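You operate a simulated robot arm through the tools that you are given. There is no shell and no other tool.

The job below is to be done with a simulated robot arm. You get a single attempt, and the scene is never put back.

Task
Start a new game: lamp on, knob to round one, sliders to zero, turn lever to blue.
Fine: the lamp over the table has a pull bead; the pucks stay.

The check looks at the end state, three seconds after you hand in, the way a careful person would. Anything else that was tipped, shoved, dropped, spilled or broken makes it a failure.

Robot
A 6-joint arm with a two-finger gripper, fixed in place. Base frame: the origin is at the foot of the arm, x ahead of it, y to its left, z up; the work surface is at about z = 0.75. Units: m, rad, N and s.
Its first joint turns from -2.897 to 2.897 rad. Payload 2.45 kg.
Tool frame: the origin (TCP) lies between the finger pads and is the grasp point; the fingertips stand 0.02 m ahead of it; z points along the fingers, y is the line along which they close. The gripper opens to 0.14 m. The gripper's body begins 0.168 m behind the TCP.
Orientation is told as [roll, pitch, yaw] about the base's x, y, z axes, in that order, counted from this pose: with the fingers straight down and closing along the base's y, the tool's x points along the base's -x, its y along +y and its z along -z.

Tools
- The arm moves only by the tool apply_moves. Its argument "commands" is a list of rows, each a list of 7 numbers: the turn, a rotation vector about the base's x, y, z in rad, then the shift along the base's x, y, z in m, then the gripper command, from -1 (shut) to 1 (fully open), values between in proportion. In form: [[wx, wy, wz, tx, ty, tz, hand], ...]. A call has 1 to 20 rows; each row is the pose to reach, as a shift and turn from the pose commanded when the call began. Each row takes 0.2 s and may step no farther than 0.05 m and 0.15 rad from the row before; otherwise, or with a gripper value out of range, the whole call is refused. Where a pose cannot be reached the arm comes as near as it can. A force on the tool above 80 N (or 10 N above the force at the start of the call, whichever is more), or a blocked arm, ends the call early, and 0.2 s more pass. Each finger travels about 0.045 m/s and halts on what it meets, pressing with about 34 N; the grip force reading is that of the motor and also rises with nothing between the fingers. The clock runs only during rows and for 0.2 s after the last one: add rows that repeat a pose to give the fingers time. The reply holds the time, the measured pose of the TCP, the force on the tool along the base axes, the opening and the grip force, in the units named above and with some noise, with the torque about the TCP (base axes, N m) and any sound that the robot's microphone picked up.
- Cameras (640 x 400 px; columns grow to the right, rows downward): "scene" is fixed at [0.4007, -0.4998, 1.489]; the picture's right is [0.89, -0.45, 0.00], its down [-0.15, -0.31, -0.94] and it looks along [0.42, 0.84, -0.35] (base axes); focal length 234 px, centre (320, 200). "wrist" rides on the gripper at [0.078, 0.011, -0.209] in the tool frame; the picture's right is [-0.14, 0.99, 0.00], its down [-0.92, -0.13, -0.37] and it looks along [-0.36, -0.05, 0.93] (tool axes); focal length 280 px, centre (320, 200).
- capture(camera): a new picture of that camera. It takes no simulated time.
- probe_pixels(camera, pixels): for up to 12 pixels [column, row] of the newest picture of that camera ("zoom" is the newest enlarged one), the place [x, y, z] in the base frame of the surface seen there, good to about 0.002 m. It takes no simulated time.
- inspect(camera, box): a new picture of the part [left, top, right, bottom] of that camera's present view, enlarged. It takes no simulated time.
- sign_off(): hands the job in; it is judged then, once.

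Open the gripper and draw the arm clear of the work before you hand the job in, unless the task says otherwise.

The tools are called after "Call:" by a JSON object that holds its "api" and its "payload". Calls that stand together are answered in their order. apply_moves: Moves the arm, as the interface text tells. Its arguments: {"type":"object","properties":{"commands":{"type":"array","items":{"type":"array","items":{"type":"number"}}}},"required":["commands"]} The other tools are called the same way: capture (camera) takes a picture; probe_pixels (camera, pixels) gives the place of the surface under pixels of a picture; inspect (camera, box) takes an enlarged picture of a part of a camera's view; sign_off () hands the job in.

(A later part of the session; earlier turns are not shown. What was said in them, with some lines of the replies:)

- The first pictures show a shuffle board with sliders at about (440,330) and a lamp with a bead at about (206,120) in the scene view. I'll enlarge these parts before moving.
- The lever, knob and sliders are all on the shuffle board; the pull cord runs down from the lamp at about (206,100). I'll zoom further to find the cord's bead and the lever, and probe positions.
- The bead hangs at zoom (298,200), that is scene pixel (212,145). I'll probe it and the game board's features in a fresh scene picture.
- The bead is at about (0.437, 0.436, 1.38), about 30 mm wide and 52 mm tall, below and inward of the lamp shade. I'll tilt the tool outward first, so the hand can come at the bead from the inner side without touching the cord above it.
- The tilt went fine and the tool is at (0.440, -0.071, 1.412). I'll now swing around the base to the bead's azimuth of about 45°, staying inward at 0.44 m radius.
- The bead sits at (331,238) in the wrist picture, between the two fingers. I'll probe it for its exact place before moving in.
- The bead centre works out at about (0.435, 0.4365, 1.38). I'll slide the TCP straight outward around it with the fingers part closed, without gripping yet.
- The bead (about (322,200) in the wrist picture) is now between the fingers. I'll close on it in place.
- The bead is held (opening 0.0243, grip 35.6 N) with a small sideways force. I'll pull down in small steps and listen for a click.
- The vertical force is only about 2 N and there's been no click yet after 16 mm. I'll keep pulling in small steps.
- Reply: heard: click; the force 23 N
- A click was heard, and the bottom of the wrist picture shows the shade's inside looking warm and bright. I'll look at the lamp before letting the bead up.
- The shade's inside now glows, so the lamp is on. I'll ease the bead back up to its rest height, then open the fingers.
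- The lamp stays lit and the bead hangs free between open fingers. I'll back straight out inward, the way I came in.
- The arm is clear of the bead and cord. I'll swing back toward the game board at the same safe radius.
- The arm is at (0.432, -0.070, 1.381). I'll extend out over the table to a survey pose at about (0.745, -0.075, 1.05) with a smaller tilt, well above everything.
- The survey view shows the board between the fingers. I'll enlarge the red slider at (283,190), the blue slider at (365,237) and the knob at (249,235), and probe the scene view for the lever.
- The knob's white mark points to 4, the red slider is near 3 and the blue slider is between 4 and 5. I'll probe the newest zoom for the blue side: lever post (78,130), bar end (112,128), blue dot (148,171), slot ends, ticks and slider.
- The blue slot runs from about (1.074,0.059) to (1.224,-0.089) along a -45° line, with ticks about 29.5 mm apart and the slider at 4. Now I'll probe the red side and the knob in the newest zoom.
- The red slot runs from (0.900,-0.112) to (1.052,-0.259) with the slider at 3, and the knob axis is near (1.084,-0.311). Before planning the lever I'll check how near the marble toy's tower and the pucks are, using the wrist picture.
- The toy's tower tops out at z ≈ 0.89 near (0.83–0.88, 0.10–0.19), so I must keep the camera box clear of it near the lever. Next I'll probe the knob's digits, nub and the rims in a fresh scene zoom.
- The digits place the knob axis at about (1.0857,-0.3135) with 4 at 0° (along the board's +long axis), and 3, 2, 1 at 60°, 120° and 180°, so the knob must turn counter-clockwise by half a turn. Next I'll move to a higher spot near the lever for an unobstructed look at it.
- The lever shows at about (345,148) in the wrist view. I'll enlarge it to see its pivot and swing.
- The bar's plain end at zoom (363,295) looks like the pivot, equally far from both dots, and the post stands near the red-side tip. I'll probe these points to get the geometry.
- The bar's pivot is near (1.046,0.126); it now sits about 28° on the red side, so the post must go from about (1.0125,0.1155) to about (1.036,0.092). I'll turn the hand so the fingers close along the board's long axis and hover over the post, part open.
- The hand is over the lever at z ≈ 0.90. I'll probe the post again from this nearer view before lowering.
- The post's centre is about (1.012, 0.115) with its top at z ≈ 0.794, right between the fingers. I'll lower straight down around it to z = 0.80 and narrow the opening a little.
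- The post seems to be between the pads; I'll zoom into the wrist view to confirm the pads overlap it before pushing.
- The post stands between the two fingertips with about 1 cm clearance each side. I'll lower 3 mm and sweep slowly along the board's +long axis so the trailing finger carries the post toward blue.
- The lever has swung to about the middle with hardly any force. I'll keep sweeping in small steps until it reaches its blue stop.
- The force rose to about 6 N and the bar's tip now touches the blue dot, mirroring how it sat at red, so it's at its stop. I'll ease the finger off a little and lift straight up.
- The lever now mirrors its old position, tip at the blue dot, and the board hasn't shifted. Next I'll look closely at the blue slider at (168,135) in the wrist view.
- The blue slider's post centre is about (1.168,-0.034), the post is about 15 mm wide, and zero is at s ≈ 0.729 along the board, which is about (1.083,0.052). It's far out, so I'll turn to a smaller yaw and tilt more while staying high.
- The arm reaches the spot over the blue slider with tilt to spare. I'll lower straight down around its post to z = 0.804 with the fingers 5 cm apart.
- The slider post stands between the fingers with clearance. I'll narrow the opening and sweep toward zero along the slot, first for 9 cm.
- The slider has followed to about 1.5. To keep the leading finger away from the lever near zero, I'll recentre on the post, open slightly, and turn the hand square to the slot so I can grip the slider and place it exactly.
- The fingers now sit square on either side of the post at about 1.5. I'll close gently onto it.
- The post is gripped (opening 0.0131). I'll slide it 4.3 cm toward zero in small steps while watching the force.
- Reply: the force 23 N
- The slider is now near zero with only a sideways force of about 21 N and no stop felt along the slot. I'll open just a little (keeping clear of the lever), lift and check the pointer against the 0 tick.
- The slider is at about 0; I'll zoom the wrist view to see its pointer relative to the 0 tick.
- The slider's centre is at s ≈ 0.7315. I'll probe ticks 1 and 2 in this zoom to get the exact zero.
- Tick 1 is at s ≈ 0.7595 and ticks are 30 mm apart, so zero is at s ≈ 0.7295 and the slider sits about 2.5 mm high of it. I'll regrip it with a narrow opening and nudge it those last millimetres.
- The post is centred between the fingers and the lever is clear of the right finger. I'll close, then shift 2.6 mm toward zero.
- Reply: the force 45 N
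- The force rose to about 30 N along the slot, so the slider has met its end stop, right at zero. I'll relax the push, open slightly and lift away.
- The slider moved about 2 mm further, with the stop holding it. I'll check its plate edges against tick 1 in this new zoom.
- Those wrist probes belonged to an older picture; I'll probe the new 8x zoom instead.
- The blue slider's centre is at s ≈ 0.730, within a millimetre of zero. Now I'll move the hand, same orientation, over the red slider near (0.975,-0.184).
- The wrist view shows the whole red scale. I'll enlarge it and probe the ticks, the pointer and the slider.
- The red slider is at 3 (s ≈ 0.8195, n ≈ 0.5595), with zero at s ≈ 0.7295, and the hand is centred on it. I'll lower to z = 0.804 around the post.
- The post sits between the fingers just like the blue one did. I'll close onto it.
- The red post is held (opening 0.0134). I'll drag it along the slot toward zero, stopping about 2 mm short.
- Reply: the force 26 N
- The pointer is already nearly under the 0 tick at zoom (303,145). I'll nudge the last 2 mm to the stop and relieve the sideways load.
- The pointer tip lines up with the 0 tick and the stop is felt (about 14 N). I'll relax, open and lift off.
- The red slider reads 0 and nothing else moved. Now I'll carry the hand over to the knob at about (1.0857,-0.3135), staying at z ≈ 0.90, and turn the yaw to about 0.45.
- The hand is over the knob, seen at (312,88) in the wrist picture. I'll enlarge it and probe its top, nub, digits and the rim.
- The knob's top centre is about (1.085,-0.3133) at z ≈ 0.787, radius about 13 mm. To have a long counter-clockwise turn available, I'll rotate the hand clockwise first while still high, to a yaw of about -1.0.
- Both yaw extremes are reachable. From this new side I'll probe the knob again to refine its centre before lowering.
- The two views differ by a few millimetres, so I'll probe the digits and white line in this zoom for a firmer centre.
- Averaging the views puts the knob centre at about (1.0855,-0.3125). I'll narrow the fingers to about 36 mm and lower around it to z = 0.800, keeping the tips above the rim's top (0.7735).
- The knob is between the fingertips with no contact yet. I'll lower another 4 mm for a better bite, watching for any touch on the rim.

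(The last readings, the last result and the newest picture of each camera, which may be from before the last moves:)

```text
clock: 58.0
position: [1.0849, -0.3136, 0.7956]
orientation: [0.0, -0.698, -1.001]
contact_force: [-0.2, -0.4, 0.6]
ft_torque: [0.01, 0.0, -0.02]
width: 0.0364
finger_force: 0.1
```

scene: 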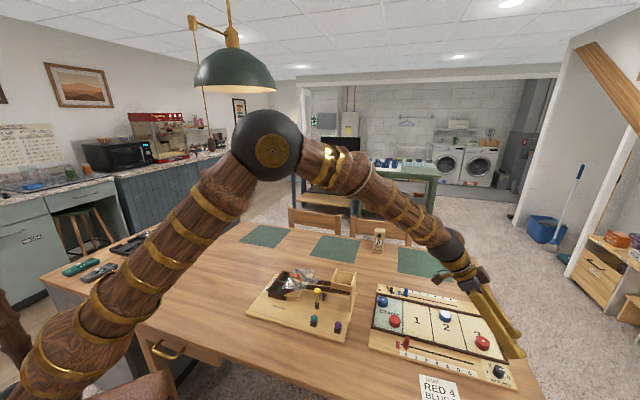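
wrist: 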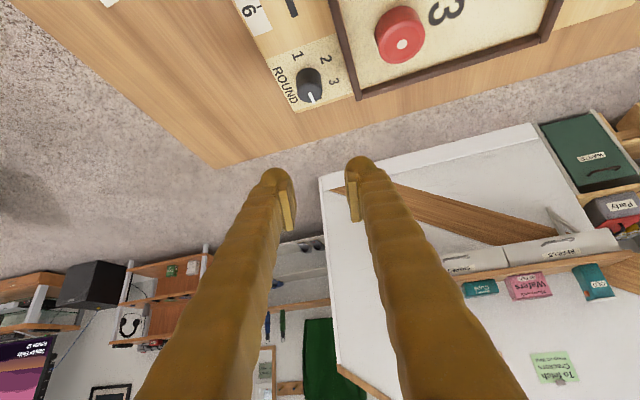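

No contact force from the lowering. Now I'll close on the knob.

Call:
{"api": "apply_moves", "payload": {"commands": [[0, 0, 0, 0, 0, 0, -0.6], [0, 0, 0, 0, 0, 0, -0.75], [0, 0, 0, 0, 0, 0, -0.75], [0, 0, 0, 0, 0, 0, -0.75]]}}

Call:
{"api": "inspect", "payload": {"camera": "wrist", "box": [220, 80, 420, 240]}}

```text
clock: 59.0
position: [1.0848, -0.3126, 0.7958]
orientation: [0.002, -0.699, -0.999]
contact_force: [9.9, 7.6, -0.4]
ft_torque: [0.08, -0.15, 0.0]
width: 0.026
finger_force: 6.2
```

```text
2.50 times, centred on (320, 160) of wrist
```

zoom: 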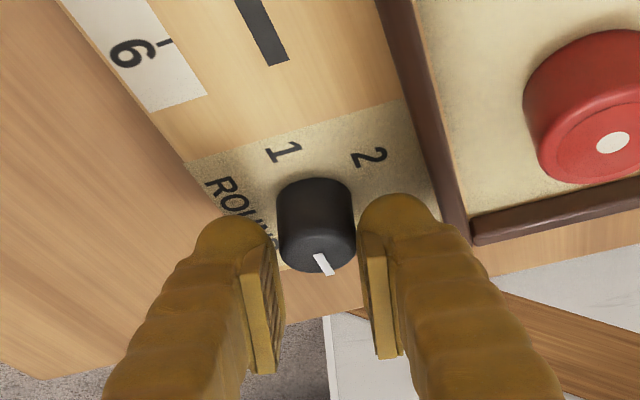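

The fingers touch the knob at 26 mm. I'll apply the full grip and check the reading.

Call:
{"api": "apply_moves", "payload": {"commands": [[0, 0, 0, 0, 0, 0, -1], [0, 0, 0, 0, 0, 0, -1], [0, 0, 0, 0, 0, 0, -1]]}}

```text
clock: 59.8
position: [1.085, -0.3131, 0.7962]
orientation: [0.0, -0.699, -1.002]
contact_force: [31.3, 11.1, -6.1]
ft_torque: [0.17, -0.4, -0.02]
width: 0.0236
finger_force: 45.1
```

The grip is firm (23.6 mm) with about 32 N pushing the hand along its closing line, so I'm 1–2 mm off centre. I'll shift the hand that way to relieve it.

Call:
{"api": "apply_moves", "payload": {"commands": [[0, 0, 0, 0.0007, 0.0004, 0, -1], [0, 0, 0, 0.0013, 0.0008, 0, -1], [0, 0, 0, 0.0013, 0.0008, 0, -1]]}}

```text
clock: 60.6
position: [1.0861, -0.313, 0.7963]
orientation: [0.0, -0.7, -1.001]
contact_force: [27.7, 3.1, 2.1]
ft_torque: [-0.02, -0.4, 0.04]
width: 0.0237
finger_force: 44.7
```

The sideways force only fell to about 25 N. I'll shift another 2 mm the same way.

Call:
{"api": "apply_moves", "payload": {"commands": [[0, 0, 0, 0.001, 0.0005, 0, -1], [0, 0, 0, 0.0017, 0.001, 0, -1], [0, 0, 0, 0.0017, 0.001, 0, -1]]}}

Call:
{"api": "inspect", "payload": {"camera": "wrist", "box": [220, 80, 420, 240]}}

```text
clock: 61.4
position: [1.0857, -0.3121, 0.7975]
orientation: [-0.002, -0.7, -0.999]
contact_force: [-24.0, -4.3, 20.8]
ft_torque: [-0.05, 0.39, 0.02]
width: 0.0238
finger_force: 45.0
```

```text
2.50 times, centred on (320, 160) of wrist
```

zoom: 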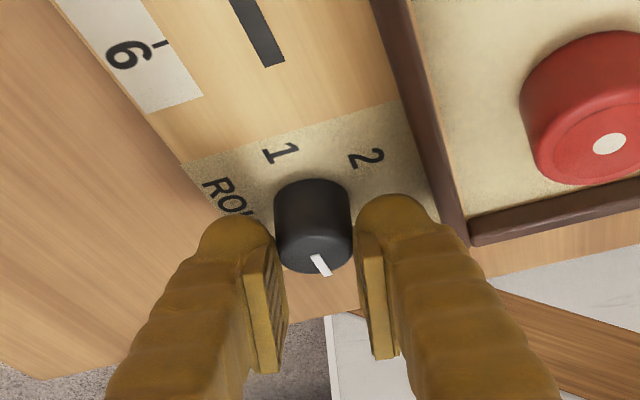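

The force flipped sign, so the centre is about 1 mm back, near (1.0869,-0.3117). I'll go there and begin turning counter-clockwise slowly.

Call:
{"api": "apply_moves", "payload": {"commands": [[0, 0, 0, -0.0008, -0.0005, 0, -1], [0, 0, 0.05, -0.0008, -0.0005, 0, -1], [0, 0, 0.12, -0.0008, -0.0005, 0, -1], [0, 0, 0.2, -0.0008, -0.0005, 0, -1], [0, 0, 0.3, -0.0008, -0.0005, 0, -1], [0, 0, 0.4, -0.0008, -0.0005, 0, -1]]}}

Call:
{"api": "inspect", "payload": {"camera": "wrist", "box": [220, 80, 420, 240]}}

```text
clock: 62.8
position: [1.0856, -0.3116, 0.7953]
orientation: [-0.003, -0.7, -0.599]
contact_force: [-40.7, -18.8, 18.8]
ft_torque: [-0.29, 0.61, 0.03]
width: 0.0237
finger_force: 45.2
```

```text
2.50 times, centred on (320, 160) of wrist
```

zoom: 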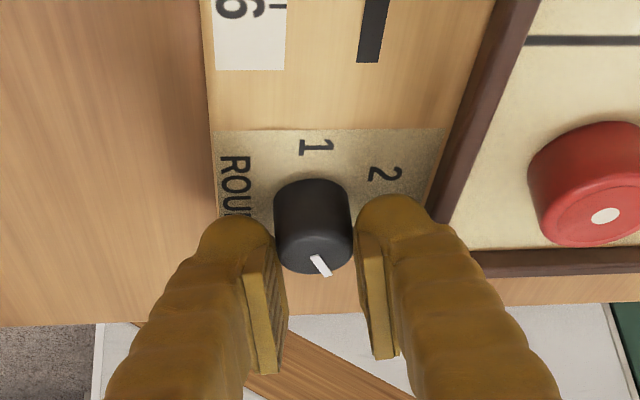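

The knob is turning with the hand, with about 45 N sideways. I'll recentre about 1.8 mm with the force and continue turning.

Call:
{"api": "apply_moves", "payload": {"commands": [[0, 0, 0, -0.001, -0.0005, 0, -1], [0, 0, 0.08, -0.0017, -0.0008, 0, -1], [0, 0, 0.18, -0.0017, -0.0008, 0, -1], [0, 0, 0.28, -0.0017, -0.0008, 0, -1], [0, 0, 0.38, -0.0017, -0.0008, 0, -1], [0, 0, 0.48, -0.0017, -0.0008, 0, -1]]}}

Call:
{"api": "inspect", "payload": {"camera": "wrist", "box": [220, 80, 420, 240]}}

```text
clock: 64.2
position: [1.0965, -0.3117, 0.8099]
orientation: [0.167, -0.722, -0.366]
contact_force: [13.2, 1.7, 29.0]
ft_torque: [-0.17, -0.17, 0.06]
width: 0.0
finger_force: 29.1
out of reach, approached as far as the arm can: row 5
```

```text
2.50 times, centred on (320, 160) of wrist
```

zoom: 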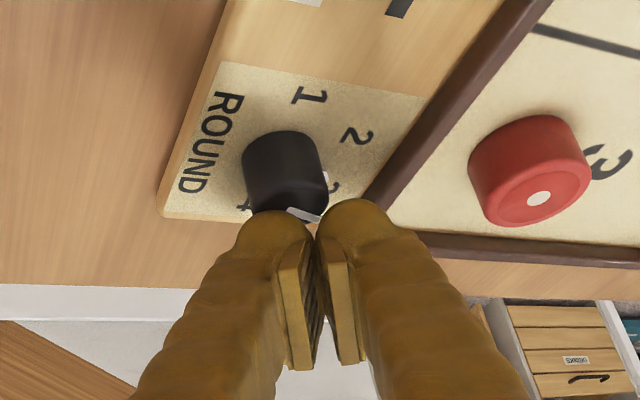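

The arm hit a wrist limit mid-turn: the fingers slipped off the knob and closed beside it at (1.0965,-0.3117,0.810), pressing with 29 N. I'll lift straight up a little, fingers kept shut, to get clear without dragging anything.

Call:
{"api": "apply_moves", "payload": {"commands": [[0, 0, 0, 0, 0, 0.012, -1], [0, 0, 0, 0, 0, 0.025, -1]]}}

Call:
{"api": "inspect", "payload": {"camera": "scene", "box": [440, 310, 560, 395]}}

```text
clock: 64.8
position: [1.0854, -0.3126, 0.8176]
orientation: [0.0, -0.696, -0.119]
contact_force: [-0.2, 0.4, -1.1]
ft_torque: [0.0, -0.02, 0.01]
width: 0.0002
finger_force: 29.0
```

```text
4.71 times, centred on (500, 352) of scene
```

zoom: 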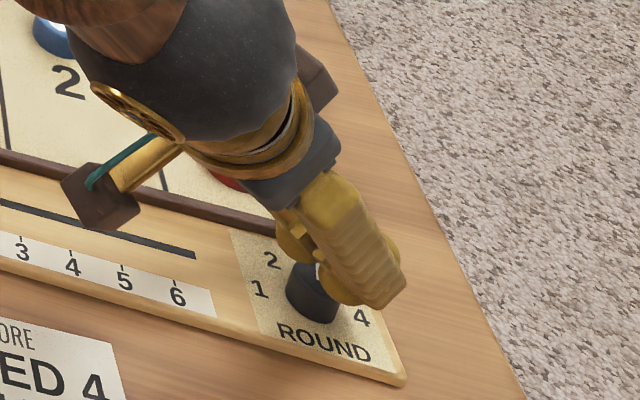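

The arm is back on its commanded pose, free of contact. I'll lift to z ≈ 0.90 and look at the knob.

Call:
{"api": "apply_moves", "payload": {"commands": [[0, 0, 0, 0, 0, 0.03, -1], [0, 0, 0, 0, 0, 0.06, -0.7], [0, 0, 0, 0, 0, 0.09, -0.4], [0, 0, 0, 0, 0, 0.09, -0.4]]}}

Call:
{"api": "capture", "payload": {"camera": "wrist"}}

Call:
{"api": "inspect", "payload": {"camera": "scene", "box": [480, 350, 530, 390]}}

Call:
{"api": "inspect", "payload": {"camera": "scene", "box": [350, 270, 530, 400]}}

```text
clock: 65.8
position: [1.0857, -0.3125, 0.911]
orientation: [0.0, -0.699, -0.121]
contact_force: [-0.9, 0.0, -0.3]
ft_torque: [-0.01, -0.01, -0.01]
width: 0.0422
finger_force: 0.0
```

```text
taken
```

wrist: 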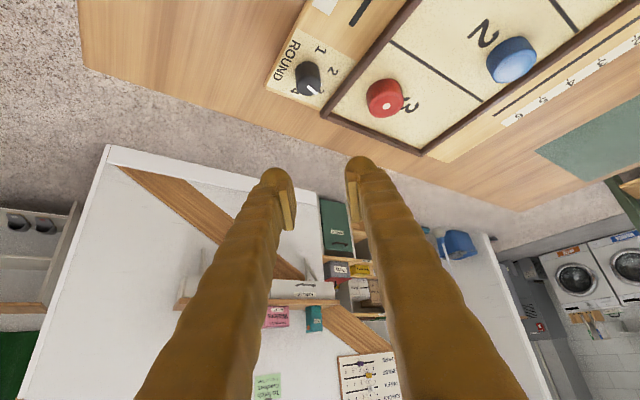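

```text
10.00 times, centred on (505, 370) of scene
```

zoom: 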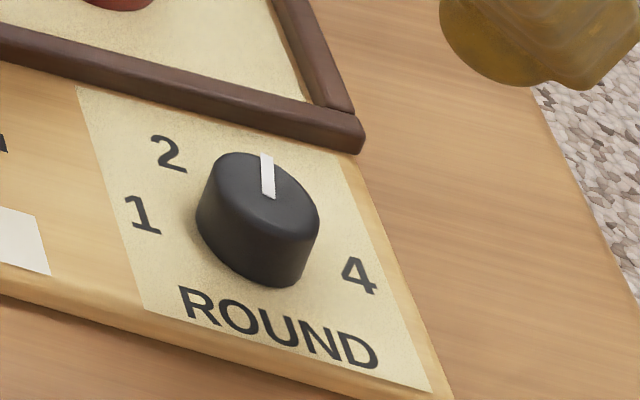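

```text
3.08 times, centred on (440, 335) of scene
```

zoom: 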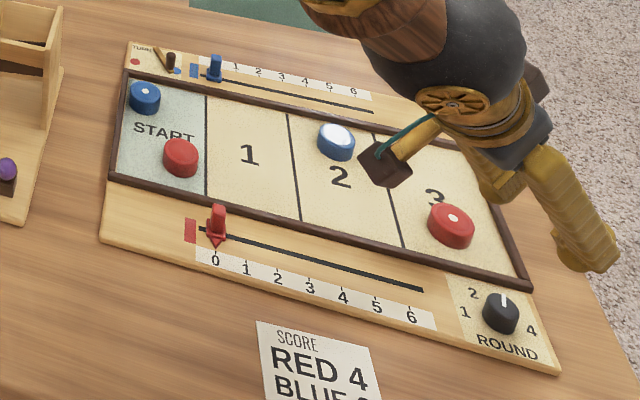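

The knob's mark now points about 75° round (between 3 and 2), and the board, pucks and sliders look unmoved. The trouble is a wrist alignment near yaw -0.25, so I'll check the forearm's direction in a fresh scene picture to pick a safer tilt.

Call:
{"api": "capture", "payload": {"camera": "scene"}}

Call:
{"api": "inspect", "payload": {"camera": "wrist", "box": [265, 40, 365, 120]}}

```text
taken
```

scene: 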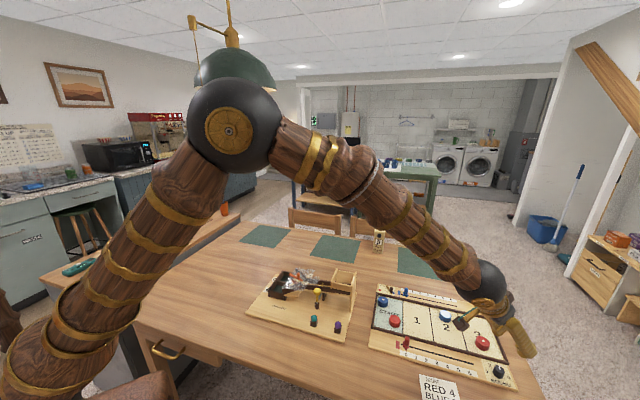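

```text
5.00 times, centred on (315, 80) of wrist
```

zoom: 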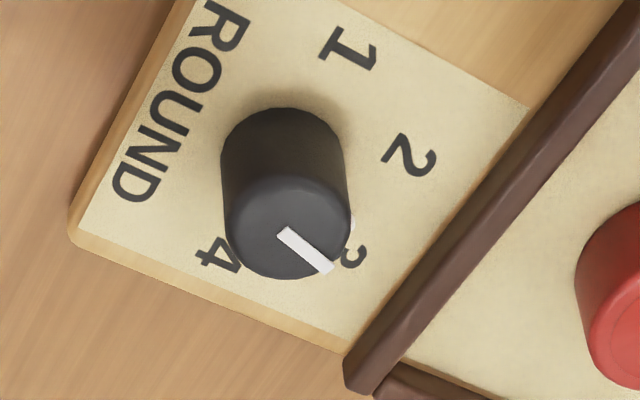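

The line on the knob's top reads about 77° (3 is 60°, 2 is 120°), so 103° remain. I'll probe the forearm and wrist joints to understand the arm's reach limit.

Call:
{"api": "probe_pixels", "payload": {"camera": "scene", "pixels": [[230, 125], [300, 150], [340, 175], [390, 210], [430, 240], [470, 280], [490, 295], [510, 335], [150, 230], [60, 330]]}}

```text
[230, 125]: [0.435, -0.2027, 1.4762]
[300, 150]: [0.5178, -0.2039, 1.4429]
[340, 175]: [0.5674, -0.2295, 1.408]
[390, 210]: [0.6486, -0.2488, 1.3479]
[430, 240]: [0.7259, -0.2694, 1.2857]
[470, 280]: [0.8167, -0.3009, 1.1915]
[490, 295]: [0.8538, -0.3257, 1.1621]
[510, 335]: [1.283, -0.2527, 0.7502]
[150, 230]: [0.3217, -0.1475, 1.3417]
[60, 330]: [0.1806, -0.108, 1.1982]
```

The forearm slopes about 40° down, nearly in line with my 50° tool tilt, which is the singular spot. I'll lower the tilt to about 0.5 while hovering at z ≈ 0.85 and test how far the yaw can swing there.

Call:
{"api": "apply_moves", "payload": {"commands": [[0.012, 0.0993, 0, 0, 0, 0, -0.4], [0.0239, 0.1986, 0, 0, 0, 0, -0.4], [0.0239, 0.1986, 0, 0, 0, -0.03, -0.4], [0.0239, 0.1986, 0, 0, 0, -0.06, -0.4], [0.0239, 0.1986, 0, 0, 0, -0.06, -0.4]]}}

```text
clock: 67.0
position: [1.0824, -0.3128, 0.8478]
orientation: [0.015, -0.509, -0.121]
contact_force: [-0.5, 0.3, 0.1]
ft_torque: [-0.02, -0.01, -0.01]
width: 0.042
finger_force: 0.1
out of reach, approached as far as the arm can: row 2, 3, 4, 5
```

At 0.5 tilt the arm stays about 3 mm short, so that's beyond its limit here. I'll restore the 0.7 tilt, rise, and swing back to the positive-yaw side, where earlier moves were solid.

Call:
{"api": "apply_moves", "payload": {"commands": [[-0.012, -0.0993, 0, 0, 0, 0.02, -0.4], [-0.0239, -0.1986, 0, 0, 0, 0.05, -0.4], [-0.0239, -0.1986, 0, 0, 0, 0.06, -0.4]]}}

Call:
{"api": "apply_moves", "payload": {"commands": [[0, 0, 0.1, 0, 0, 0, -0.4], [0, 0, 0.2, 0, 0, 0, -0.4], [0, 0, 0.3, 0, 0, 0, -0.4], [0, 0, 0.4, 0, 0, 0, -0.4], [0, 0, 0.5, 0, 0, 0, -0.4], [0, 0, 0.57, 0, 0, 0, -0.4], [0, 0, 0.57, 0, 0, 0, -0.4]]}}

```text
clock: 67.8
position: [1.0826, -0.3134, 0.9091]
orientation: [0.0, -0.699, -0.121]
contact_force: [0.1, -0.4, 0.0]
ft_torque: [-0.03, -0.03, -0.08]
width: 0.042
finger_force: 0.2
```

```text
clock: 69.4
position: [1.0822, -0.3143, 0.9082]
orientation: [0.001, -0.701, 0.452]
contact_force: [0.1, 0.4, 0.2]
ft_torque: [-0.02, 0.0, 0.01]
width: 0.042
finger_force: 0.1
```

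The arm is at (1.0824,-0.3138,0.909), yaw 0.45. I'll recentre over the knob, come down to z ≈ 0.85, and test the yaw range 0.05 to 0.7 there above the knob.

Call:
{"api": "apply_moves", "payload": {"commands": [[0, 0, 0, 0.0036, 0.0008, -0.03, -0.4], [0, 0, 0, 0.0036, 0.0008, -0.058, -0.4], [0, 0, 0.12, 0.0036, 0.0008, -0.058, -0.4], [0, 0, 0.25, 0.0036, 0.0008, -0.058, -0.4], [0, 0, 0.25, 0.0036, 0.0008, -0.058, -0.4]]}}

Call:
{"api": "apply_moves", "payload": {"commands": [[0, 0, -0.13, 0, 0, 0, -0.4], [0, 0, -0.26, 0, 0, 0, -0.4], [0, 0, -0.39, 0, 0, 0, -0.4], [0, 0, -0.52, 0, 0, 0, -0.4], [0, 0, -0.65, 0, 0, 0, -0.4], [0, 0, -0.65, 0, 0, 0, -0.4]]}}

```text
clock: 70.6
position: [1.0862, -0.3125, 0.8509]
orientation: [0.0, -0.699, 0.7]
contact_force: [0.4, -1.2, 0.5]
ft_torque: [-0.01, -0.03, 0.01]
width: 0.0422
finger_force: 0.0
```

```text
clock: 72.0
position: [1.0855, -0.3132, 0.8499]
orientation: [0.001, -0.701, 0.049]
contact_force: [-0.1, 0.1, 0.2]
ft_torque: [-0.01, -0.03, 0.03]
width: 0.0418
finger_force: 0.1
```

Both yaw 0.70 and 0.05 are reachable here. With yaw 0.05 I'll lower around the knob to z = 0.797 and check the fit.

Call:
{"api": "apply_moves", "payload": {"commands": [[0, 0, 0, 0, 0, -0.02, -0.45], [0, 0, 0, 0, 0, -0.038, -0.45], [0, 0, 0, 0, 0, -0.053, -0.45], [0, 0, 0, 0, 0, -0.053, -0.45]]}}

Call:
{"api": "inspect", "payload": {"camera": "wrist", "box": [220, 80, 420, 240]}}

```text
clock: 73.0
position: [1.0856, -0.3127, 0.7975]
orientation: [0.0, -0.699, 0.052]
contact_force: [0.4, -0.5, -0.3]
ft_torque: [0.0, 0.01, 0.0]
width: 0.0387
finger_force: 0.1
```

```text
2.50 times, centred on (320, 160) of wrist
```

zoom: 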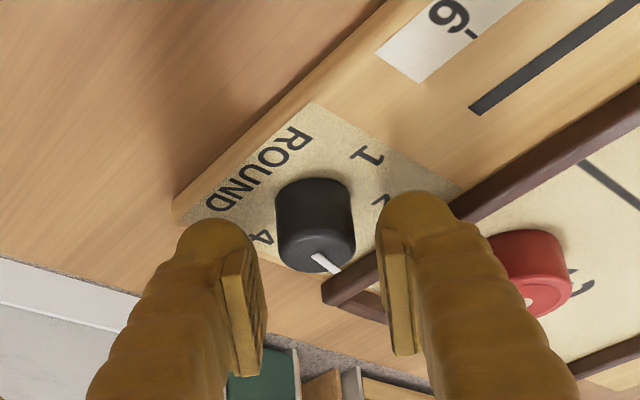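

The knob sits between the fingers with clearance both sides. I'll close firmly and check the side force.

Call:
{"api": "apply_moves", "payload": {"commands": [[0, 0, 0, 0, 0, 0, -0.65], [0, 0, 0, 0, 0, 0, -0.8], [0, 0, 0, 0, 0, 0, -1], [0, 0, 0, 0, 0, 0, -1]]}}

```text
clock: 74.0
position: [1.0855, -0.3122, 0.7958]
orientation: [-0.001, -0.699, 0.051]
contact_force: [0.8, 7.6, -2.0]
ft_torque: [0.08, -0.02, -0.02]
width: 0.0238
finger_force: 44.7
```

Well centred: only about 8 N sideways. I'll turn counter-clockwise by 0.3 rad first.

Call:
{"api": "apply_moves", "payload": {"commands": [[0, 0, 0.06, 0, 0.0003, 0, -1], [0, 0, 0.14, 0, 0.0003, 0, -1], [0, 0, 0.22, 0, 0.0003, 0, -1], [0, 0, 0.3, 0, 0.0003, 0, -1], [0, 0, 0.3, 0, 0.0003, 0, -1]]}}

Call:
{"api": "inspect", "payload": {"camera": "wrist", "box": [220, 80, 420, 240]}}

```text
clock: 75.2
position: [1.0859, -0.3125, 0.7975]
orientation: [0.0, -0.701, 0.35]
contact_force: [-12.6, 18.5, 3.6]
ft_torque: [0.24, 0.17, 0.0]
width: 0.0235
finger_force: 45.2
```

```text
2.50 times, centred on (320, 160) of wrist
```

zoom: 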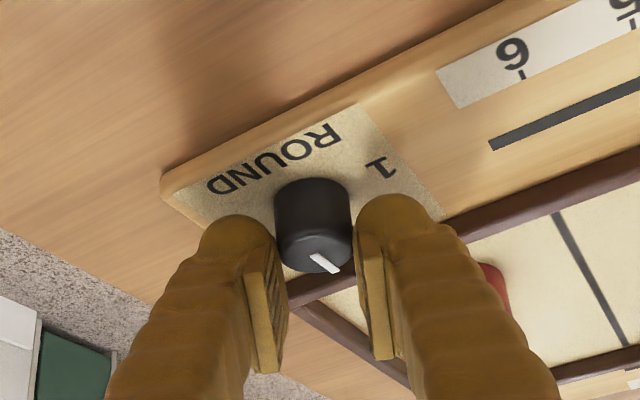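

The knob turns along with the hand. I'll recentre slightly with the force and continue another 0.4 rad.

Call:
{"api": "apply_moves", "payload": {"commands": [[0, 0, 0.06, -0.0003, 0.0007, 0, -1], [0, 0, 0.14, -0.0003, 0.0007, 0, -1], [0, 0, 0.22, -0.0003, 0.0007, 0, -1], [0, 0, 0.3, -0.0003, 0.0007, 0, -1], [0, 0, 0.36, -0.0003, 0.0007, 0, -1], [0, 0, 0.36, -0.0003, 0.0007, 0, -1]]}}

Call:
{"api": "inspect", "payload": {"camera": "wrist", "box": [220, 80, 420, 240]}}

```text
clock: 76.6
position: [1.0854, -0.3123, 0.7968]
orientation: [0.0, -0.698, 0.714]
contact_force: [-7.9, 16.6, 6.2]
ft_torque: [0.21, 0.18, -0.03]
width: 0.0237
finger_force: 44.4
```

```text
2.50 times, centred on (320, 160) of wrist
```

zoom: 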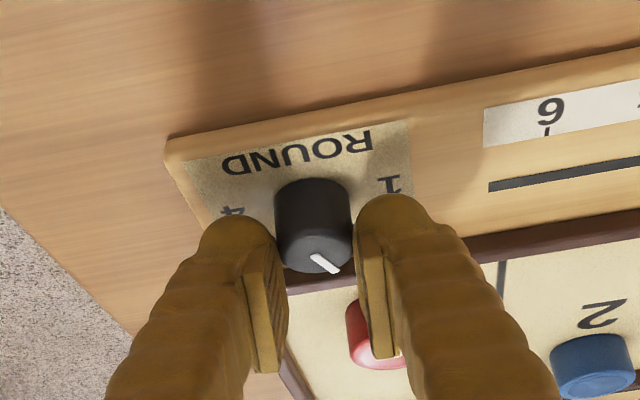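

The knob has turned about 38° more with the grip held. I'll open, lift 5 cm, and swing the hand back for the next bite.

Call:
{"api": "apply_moves", "payload": {"commands": [[0, 0, 0, 0, 0, 0, -0.7], [0, 0, 0, 0, 0, 0, -0.45], [0, 0, 0, 0, 0, 0, -0.42], [0, 0, 0, 0, 0, 0.02, -0.42], [0, 0, 0, 0, 0, 0.054, -0.42], [0, 0, 0, 0, 0, 0.054, -0.42]]}}

Call:
{"api": "apply_moves", "payload": {"commands": [[0, 0, -0.13, 0, 0, 0, -0.42], [0, 0, -0.26, 0, 0, 0, -0.42], [0, 0, -0.39, 0, 0, 0, -0.42], [0, 0, -0.52, 0, 0, 0, -0.42], [0, 0, -0.66, 0, 0, 0, -0.42], [0, 0, -0.66, 0, 0, 0, -0.42]]}}

Call:
{"api": "inspect", "payload": {"camera": "scene", "box": [480, 350, 530, 390]}}

Call:
{"api": "inspect", "payload": {"camera": "wrist", "box": [220, 60, 420, 220]}}

```text
clock: 78.0
position: [1.0859, -0.3121, 0.8505]
orientation: [0.001, -0.7, 0.71]
contact_force: [0.9, -0.3, 1.5]
ft_torque: [0.01, 0.01, -0.01]
width: 0.0405
finger_force: 0.1
```

```text
clock: 79.4
position: [1.085, -0.3124, 0.8523]
orientation: [-0.001, -0.7, 0.049]
contact_force: [0.2, 0.1, 0.0]
ft_torque: [-0.01, 0.01, 0.01]
width: 0.0404
finger_force: 0.1
```

```text
10.00 times, centred on (505, 370) of scene
```

zoom: 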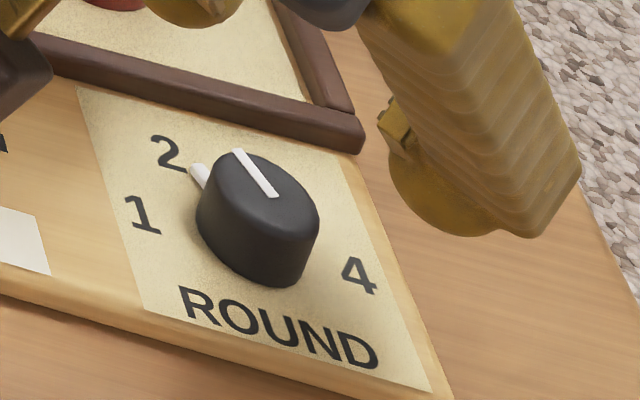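

```text
2.50 times, centred on (320, 140) of wrist
```

zoom: 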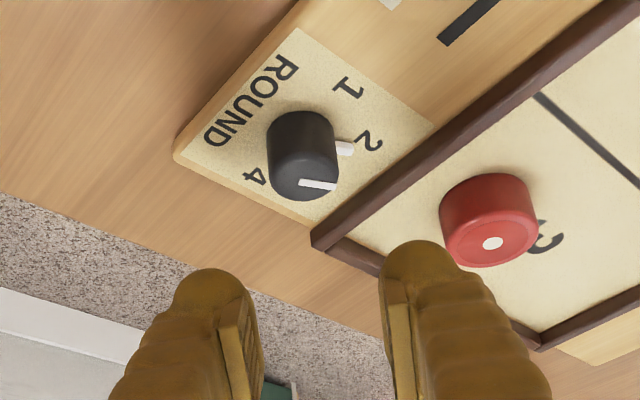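

The nub now points near 2, reading about 113°, so about 67° remain. I'll lower for the second bite at yaw 0.05.

Call:
{"api": "apply_moves", "payload": {"commands": [[0, 0, 0, 0, 0, -0.02, -0.45], [0, 0, 0, 0, 0, -0.038, -0.45], [0, 0, 0, 0, 0, -0.053, -0.45], [0, 0, 0, 0, 0, -0.053, -0.65], [0, 0, 0, 0, 0, -0.053, -0.8], [0, 0, 0, 0, 0, -0.053, -1], [0, 0, 0, 0, 0, -0.053, -1]]}}

Call:
{"api": "inspect", "payload": {"camera": "wrist", "box": [220, 80, 420, 240]}}

```text
clock: 81.0
position: [1.0843, -0.3123, 0.7983]
orientation: [0.0, -0.698, 0.052]
contact_force: [-4.2, 23.4, -4.7]
ft_torque: [0.37, 0.01, 0.02]
width: 0.0236
finger_force: 45.1
```

```text
2.50 times, centred on (320, 160) of wrist
```

zoom: 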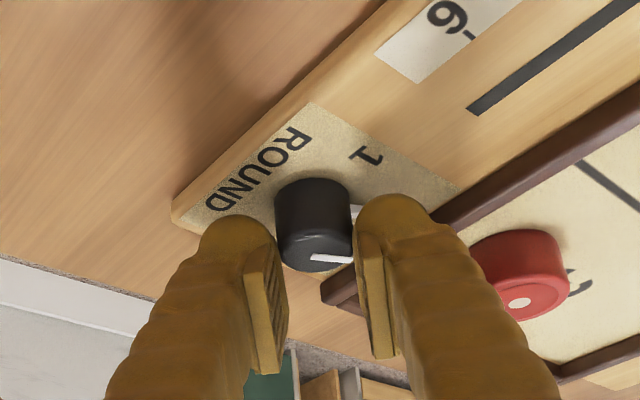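

The grip is firm at 23.6 mm with 23 N sideways. I'll recentre 0.8 mm in y and turn counter-clockwise by 0.34 rad.

Call:
{"api": "apply_moves", "payload": {"commands": [[0, 0, 0, 0, 0.0008, 0, -1], [0, 0, 0.06, 0, 0.0008, 0, -1], [0, 0, 0.14, 0, 0.0008, 0, -1], [0, 0, 0.22, 0, 0.0008, 0, -1], [0, 0, 0.3, 0, 0.0008, 0, -1], [0, 0, 0.34, 0, 0.0008, 0, -1]]}}

Call:
{"api": "inspect", "payload": {"camera": "wrist", "box": [220, 80, 420, 240]}}

```text
clock: 82.4
position: [1.0837, -0.3123, 0.7977]
orientation: [-0.002, -0.698, 0.391]
contact_force: [-25.1, -5.4, -1.7]
ft_torque: [-0.04, 0.37, -0.01]
width: 0.0234
finger_force: 44.9
```

```text
2.50 times, centred on (320, 160) of wrist
```

zoom: 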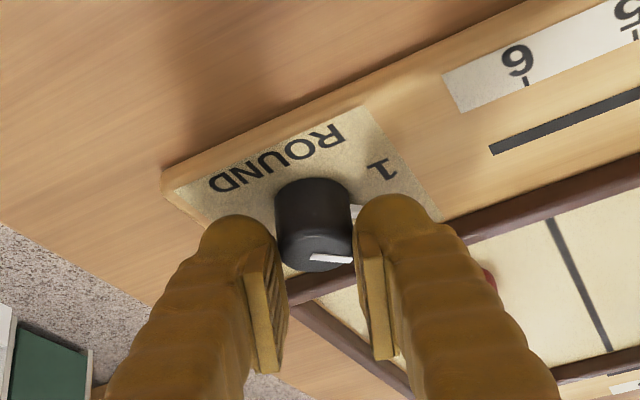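

Turning well; I'll ease off the 25 N load slightly and go another 0.33 rad.

Call:
{"api": "apply_moves", "payload": {"commands": [[0, 0, 0.06, -0.0006, -0.0002, 0, -1], [0, 0, 0.14, -0.0006, -0.0002, 0, -1], [0, 0, 0.22, -0.0006, -0.0002, 0, -1], [0, 0, 0.3, -0.0006, -0.0002, 0, -1], [0, 0, 0.33, -0.0006, -0.0002, 0, -1], [0, 0, 0.33, -0.0006, -0.0002, 0, -1]]}}

Call:
{"api": "inspect", "payload": {"camera": "wrist", "box": [220, 80, 420, 240]}}

```text
clock: 83.8
position: [1.0847, -0.3123, 0.799]
orientation: [0.0, -0.698, 0.72]
contact_force: [0.9, -18.5, -12.3]
ft_torque: [-0.41, 0.16, -0.01]
width: 0.0236
finger_force: 45.5
```

```text
2.50 times, centred on (320, 160) of wrist
```

zoom: 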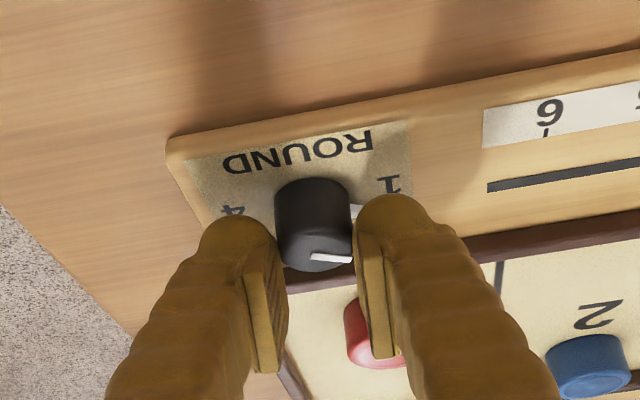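

The second bite added about 38°, so the knob should be near 151°. I'll open, lift, swing back, and look.

Call:
{"api": "apply_moves", "payload": {"commands": [[0, 0, 0, 0, 0, 0, -0.7], [0, 0, 0, 0, 0, 0, -0.45], [0, 0, 0, 0, 0, 0, -0.42], [0, 0, 0, 0, 0, 0.02, -0.42], [0, 0, 0, 0, 0, 0.054, -0.42], [0, 0, 0, 0, 0, 0.054, -0.42]]}}

Call:
{"api": "apply_moves", "payload": {"commands": [[0, 0, -0.13, 0, 0, 0, -0.42], [0, 0, -0.26, 0, 0, 0, -0.42], [0, 0, -0.39, 0, 0, 0, -0.42], [0, 0, -0.52, 0, 0, 0, -0.42], [0, 0, -0.65, 0, 0, 0, -0.42], [0, 0, -0.65, 0, 0, 0, -0.42]]}}

Call:
{"api": "inspect", "payload": {"camera": "scene", "box": [480, 350, 530, 390]}}

Call:
{"api": "inspect", "payload": {"camera": "wrist", "box": [260, 50, 380, 150]}}

```text
clock: 85.2
position: [1.0856, -0.3109, 0.8518]
orientation: [0.0, -0.699, 0.719]
contact_force: [0.2, 0.1, -0.3]
ft_torque: [-0.01, 0.01, 0.0]
width: 0.0408
finger_force: 0.1
```

```text
clock: 86.6
position: [1.0856, -0.3114, 0.8519]
orientation: [0.0, -0.699, 0.068]
contact_force: [-0.3, 0.1, -0.6]
ft_torque: [-0.01, -0.04, 0.02]
width: 0.0407
finger_force: 0.0
```

```text
10.00 times, centred on (505, 370) of scene
```

zoom: 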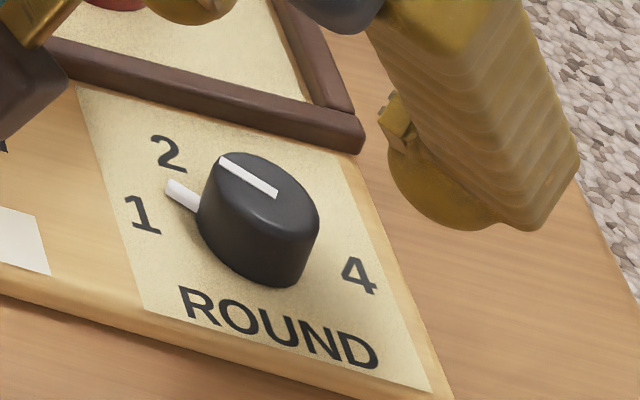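

```text
4.00 times, centred on (320, 100) of wrist
```

zoom: 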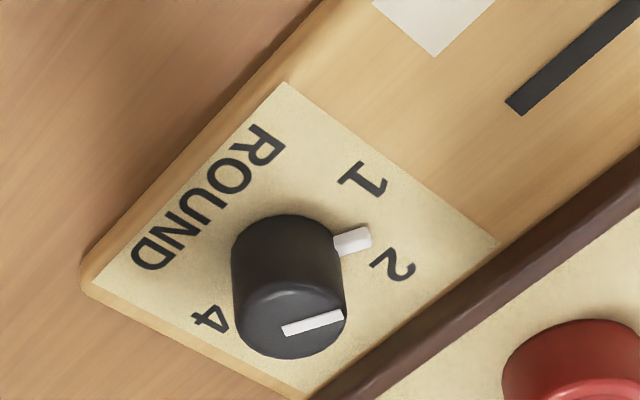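

The line reads about 149–150°, so about 30° remain. I'll take a third bite, staying a touch higher because the nub now lies under the left finger.

Call:
{"api": "apply_moves", "payload": {"commands": [[0, 0, 0, 0, -0.0003, -0.02, -0.45], [0, 0, 0, 0, -0.0003, -0.038, -0.45], [0, 0, 0, 0, -0.0003, -0.052, -0.45], [0, 0, 0, 0, -0.0003, -0.052, -0.65], [0, 0, 0, 0, -0.0003, -0.052, -0.8], [0, 0, 0, 0, -0.0003, -0.052, -1], [0, 0, 0, 0, -0.0003, -0.052, -1]]}}

Call:
{"api": "inspect", "payload": {"camera": "wrist", "box": [220, 80, 420, 240]}}

```text
clock: 88.2
position: [1.0852, -0.3121, 0.7994]
orientation: [-0.001, -0.7, 0.07]
contact_force: [2.4, -11.7, -4.7]
ft_torque: [-0.1, -0.04, 0.02]
width: 0.0229
finger_force: 44.8
```

```text
2.50 times, centred on (320, 160) of wrist
```

zoom: 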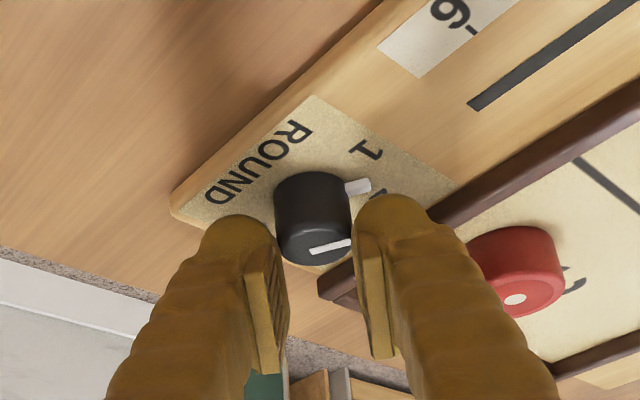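

Good hold at 22.9 mm with little side load. I'll turn counter-clockwise by 0.42 rad, then check before the last bit.

Call:
{"api": "apply_moves", "payload": {"commands": [[0, 0, 0.06, 0, 0, 0, -1], [0, 0, 0.14, 0, 0, 0, -1], [0, 0, 0.22, 0, 0, 0, -1], [0, 0, 0.3, 0, 0, 0, -1], [0, 0, 0.38, 0, 0, 0, -1], [0, 0, 0.42, 0, 0, 0, -1], [0, 0, 0.42, 0, 0, 0, -1]]}}

Call:
{"api": "inspect", "payload": {"camera": "wrist", "box": [260, 100, 380, 190]}}

Call:
{"api": "inspect", "payload": {"camera": "scene", "box": [480, 350, 530, 390]}}

```text
clock: 89.8
position: [1.0843, -0.3121, 0.8005]
orientation: [0.0, -0.7, 0.49]
contact_force: [14.6, -15.7, -11.9]
ft_torque: [-0.2, -0.32, -0.02]
width: 0.0225
finger_force: 44.8
```

```text
4.44 times, centred on (320, 145) of wrist
```

zoom: 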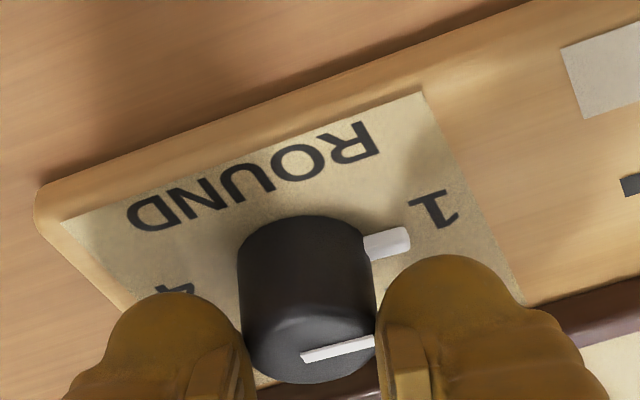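

```text
10.00 times, centred on (505, 370) of scene
```

zoom: 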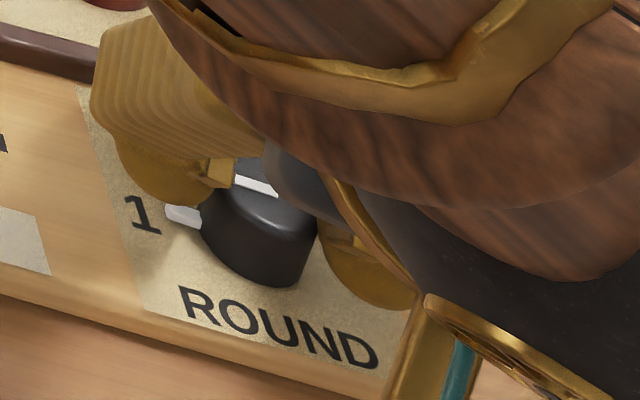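

The mark is now nearly parallel to the ROUND lettering, at roughly 174°. I'll add the last 0.1 rad and watch the torque for a stop.

Call:
{"api": "apply_moves", "payload": {"commands": [[0, 0, 0.04, 0, 0, 0, -1], [0, 0, 0.08, 0, 0, 0, -1], [0, 0, 0.1, 0, 0, 0, -1], [0, 0, 0.1, 0, 0, 0, -1]]}}

Call:
{"api": "inspect", "payload": {"camera": "wrist", "box": [260, 100, 380, 190]}}

```text
clock: 90.8
position: [1.0849, -0.3124, 0.8004]
orientation: [0.0, -0.701, 0.59]
contact_force: [3.8, -10.2, 2.5]
ft_torque: [-0.23, -0.03, -0.21]
width: 0.0223
finger_force: 45.4
```

```text
4.44 times, centred on (320, 145) of wrist
```

zoom: 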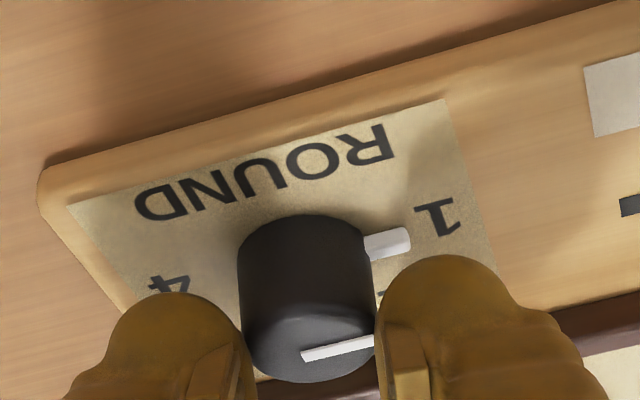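

A torque of -0.21 N m about the vertical has appeared where turning was free before, so the knob has met its stop at 1. I'll release, lift and look.

Call:
{"api": "apply_moves", "payload": {"commands": [[0, 0, -0.01, 0, 0, 0, -0.75], [0, 0, -0.01, 0, 0, 0, -0.45], [0, 0, -0.01, 0, 0, 0, -0.42], [0, 0, -0.01, 0, 0, 0.02, -0.42], [0, 0, -0.01, 0, 0, 0.06, -0.42], [0, 0, -0.01, 0, 0, 0.1, -0.42], [0, 0, -0.01, 0, 0, 0.1, -0.42]]}}

Call:
{"api": "inspect", "payload": {"camera": "wrist", "box": [260, 50, 380, 150]}}

Call:
{"api": "inspect", "payload": {"camera": "scene", "box": [480, 350, 530, 390]}}

```text
clock: 92.4
position: [1.0833, -0.3128, 0.8999]
orientation: [-0.001, -0.7, 0.578]
contact_force: [0.4, -0.4, 1.1]
ft_torque: [0.0, -0.01, 0.02]
width: 0.0407
finger_force: 0.0
```

```text
4.00 times, centred on (320, 100) of wrist
```

zoom: 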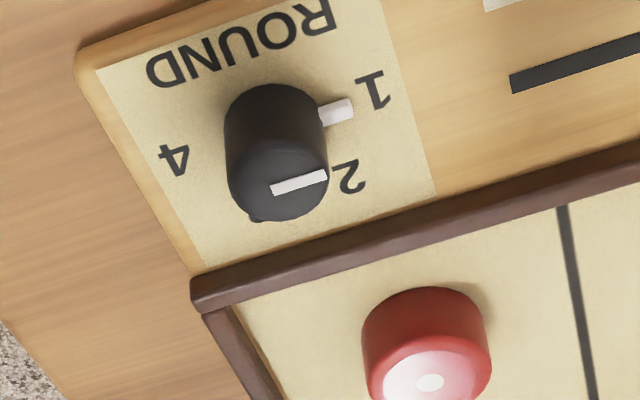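

```text
10.00 times, centred on (505, 370) of scene
```

zoom: 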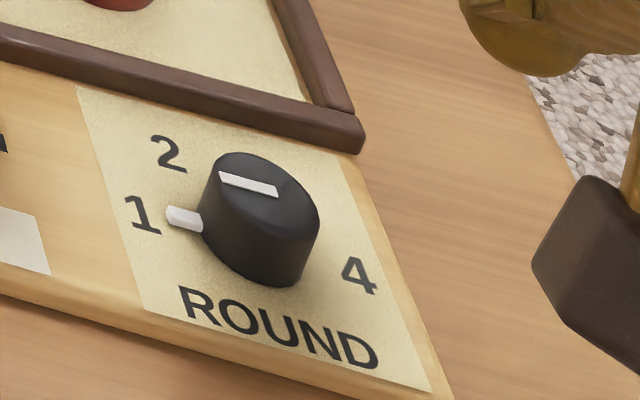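

The nub and line now point at 1. I'll probe the line's ends and the nub to confirm the angle in 3D.

Call:
{"api": "probe_pixels", "payload": {"camera": "zoom", "pixels": [[222, 178], [276, 190], [172, 215], [195, 221], [143, 215], [360, 275], [250, 184]]}}

Call:
{"api": "inspect", "payload": {"camera": "wrist", "box": [280, 60, 360, 120]}}

Call:
{"api": "probe_pixels", "payload": {"camera": "zoom", "pixels": [[250, 265], [335, 244], [370, 130], [345, 135], [90, 220], [405, 105], [290, 255]]}}

```text
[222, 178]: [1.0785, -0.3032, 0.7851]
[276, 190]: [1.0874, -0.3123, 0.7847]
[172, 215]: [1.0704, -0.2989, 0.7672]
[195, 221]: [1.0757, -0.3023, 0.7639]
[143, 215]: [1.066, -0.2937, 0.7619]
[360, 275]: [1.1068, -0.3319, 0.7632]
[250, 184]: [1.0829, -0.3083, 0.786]
```

```text
6.67 times, centred on (320, 90) of wrist
```

zoom: 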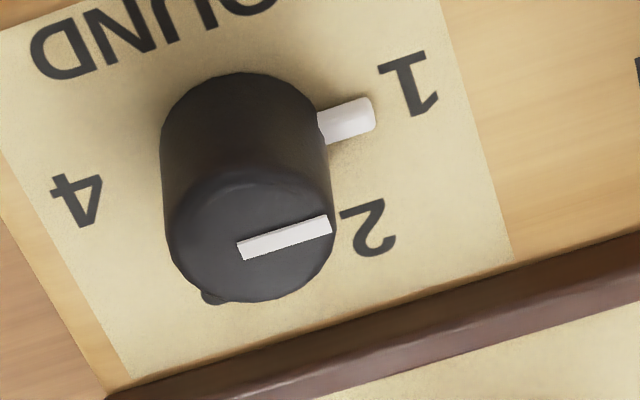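

```text
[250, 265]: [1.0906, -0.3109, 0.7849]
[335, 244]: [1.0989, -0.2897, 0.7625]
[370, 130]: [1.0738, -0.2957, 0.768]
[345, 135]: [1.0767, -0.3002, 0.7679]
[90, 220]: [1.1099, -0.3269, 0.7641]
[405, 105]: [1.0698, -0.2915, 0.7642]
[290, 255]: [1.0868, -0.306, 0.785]
```

In 3D the knob's line points to azimuth 134°, i.e. 179° on the dial, so it's at 1. Now I'll lift and draw the arm back inward over the table, well above everything.

Call:
{"api": "apply_moves", "payload": {"commands": [[0, 0, 0, -0.02, 0.015, 0.03, -0.3], [0, 0, 0, -0.05, 0.035, 0.06, -0.3], [0, 0, 0, -0.085, 0.06, 0.085, -0.3], [0, 0, -0.05, -0.12, 0.085, 0.105, -0.2], [0, 0, -0.1, -0.155, 0.11, 0.125, 0], [0, 0, -0.17, -0.19, 0.135, 0.145, 0.2], [0, 0, -0.24, -0.225, 0.16, 0.165, 0.4], [0, 0, -0.31, -0.26, 0.185, 0.18, 0.6], [0, 0, -0.38, -0.295, 0.21, 0.19, 0.8], [0, 0, -0.45, -0.33, 0.235, 0.2, 1], [0, 0, -0.45, -0.33, 0.235, 0.2, 1]]}}

Call:
{"api": "capture", "payload": {"camera": "wrist"}}

Call:
{"api": "capture", "payload": {"camera": "scene"}}

```text
clock: 94.8
position: [0.7537, -0.0762, 1.1019]
orientation: [0.001, -0.7, 0.13]
contact_force: [-0.8, -0.2, 0.1]
ft_torque: [-0.01, -0.01, -0.01]
width: 0.14
finger_force: 0.0
```

```text
taken
```

wrist: 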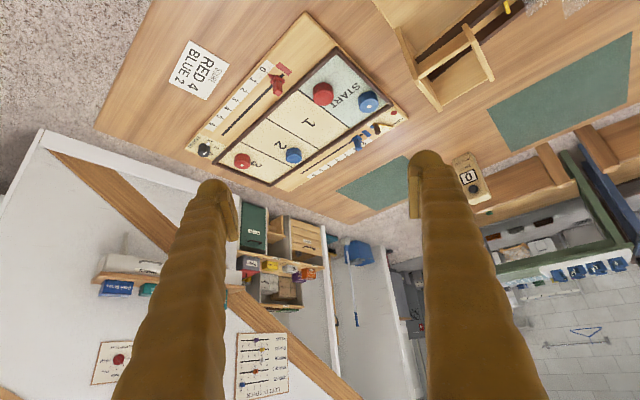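

```text
taken
```

scene: 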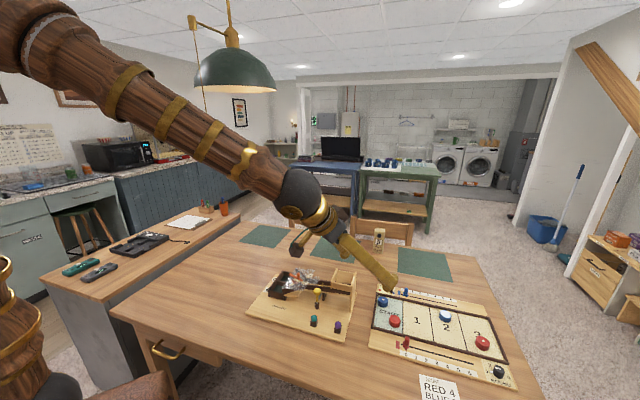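

The arm is back and clear. I'll zoom on the lamp, the board and the knob for the final check.

Call:
{"api": "inspect", "payload": {"camera": "scene", "box": [170, 0, 330, 130]}}

Call:
{"api": "inspect", "payload": {"camera": "scene", "box": [350, 270, 530, 400]}}

Call:
{"api": "inspect", "payload": {"camera": "wrist", "box": [180, 40, 320, 180]}}

Call:
{"api": "inspect", "payload": {"camera": "wrist", "box": [320, 90, 420, 170]}}

```text
3.08 times, centred on (250, 65) of scene
```

zoom: 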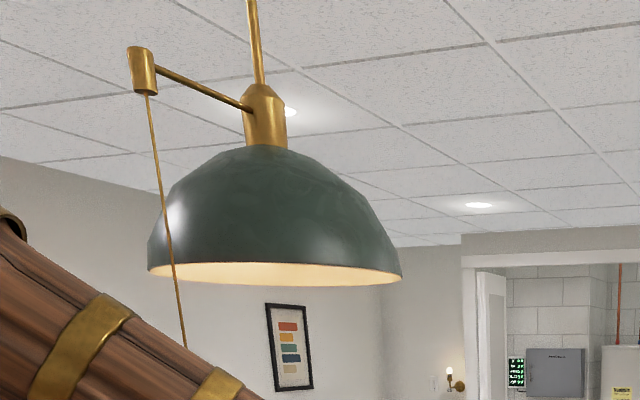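

```text
3.08 times, centred on (440, 335) of scene
```

zoom: 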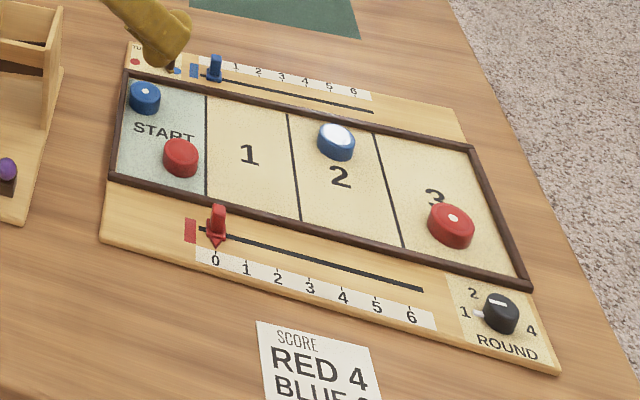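

```text
2.86 times, centred on (250, 110) of wrist
```

zoom: 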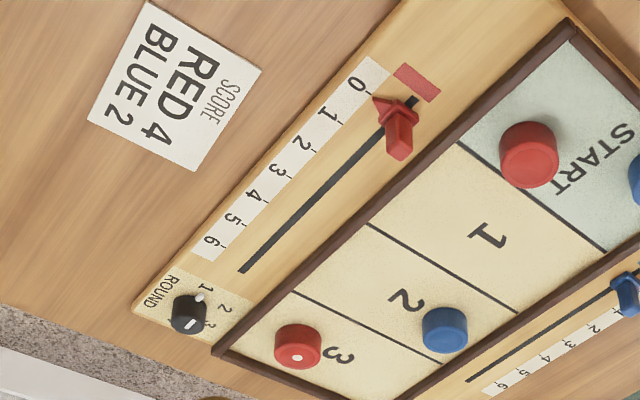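

```text
5.00 times, centred on (370, 130) of wrist
```

zoom: 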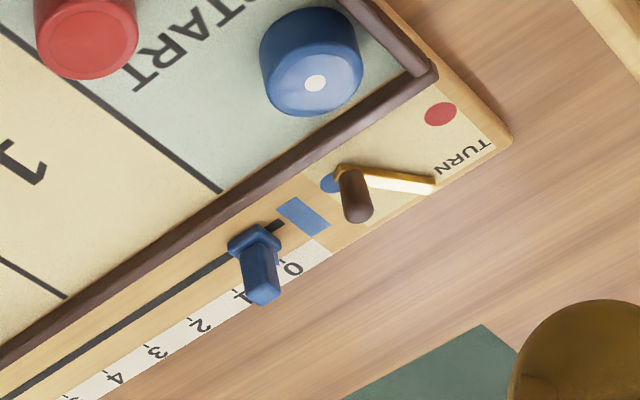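

The lamp is lit, the pucks and board sit where they began, and the lever, sliders and knob look right. I'll take one last close look at the blue pointer and the knob from here.

Call:
{"api": "inspect", "payload": {"camera": "wrist", "box": [335, 125, 385, 165]}}

Call:
{"api": "inspect", "payload": {"camera": "wrist", "box": [185, 130, 235, 170]}}

Call:
{"api": "inspect", "payload": {"camera": "wrist", "box": [255, 55, 310, 100]}}

```text
10.00 times, centred on (360, 145) of wrist
```

zoom: 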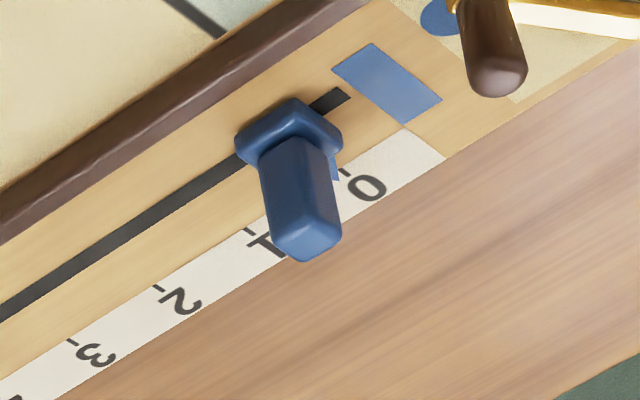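

```text
10.00 times, centred on (210, 150) of wrist
```

zoom: 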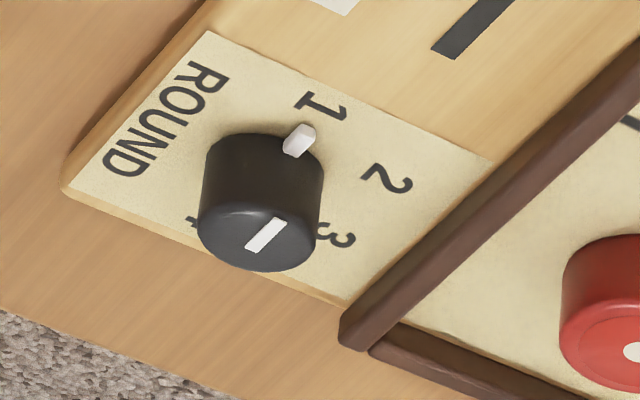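

```text
8.89 times, centred on (282, 78) of wrist
```

zoom: 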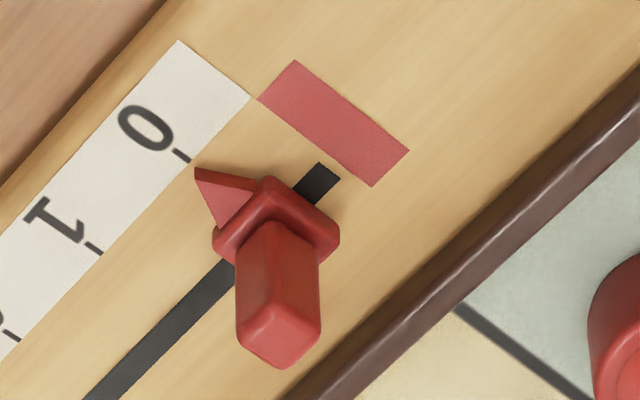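

Both pointers sit on their 0 ticks, the knob's nub points at 1, the lever is on blue and the lamp is lit. The gripper is open and the arm is clear at z ≈ 1.10, so I'm handing in.

Call:
{"api": "sign_off", "payload": {}}

```text
The job is handed in.
```

The new game is set up and the job is handed in, but I haven't seen the check's verdict.

- **Lamp:** on. The bead clicked, and the shade was still glowing in the last picture.
- **Knob:** at round one. I stopped when I felt it hit its end stop; measured from the picture, the white line is within a few degrees of 1.
- **Sliders:** both pointers sit on their 0 ticks. The blue slider measured within about 1 mm of zero.
- **Lever:** at its blue end stop, with the tip at the blue dot.
- **Pucks and everything else:** the four pucks and the board sit at the same places in the pictures as at the start. I saw nothing else moved.

While I was turning the knob, the arm reached a joint limit and the fingers slipped off. They pressed beside the knob with about 29 N before I lifted clear. The pictures afterwards showed nothing else displaced, and I finished the turn in smaller steps.

The gripper is open, and the arm is drawn back about 35 cm above the table.
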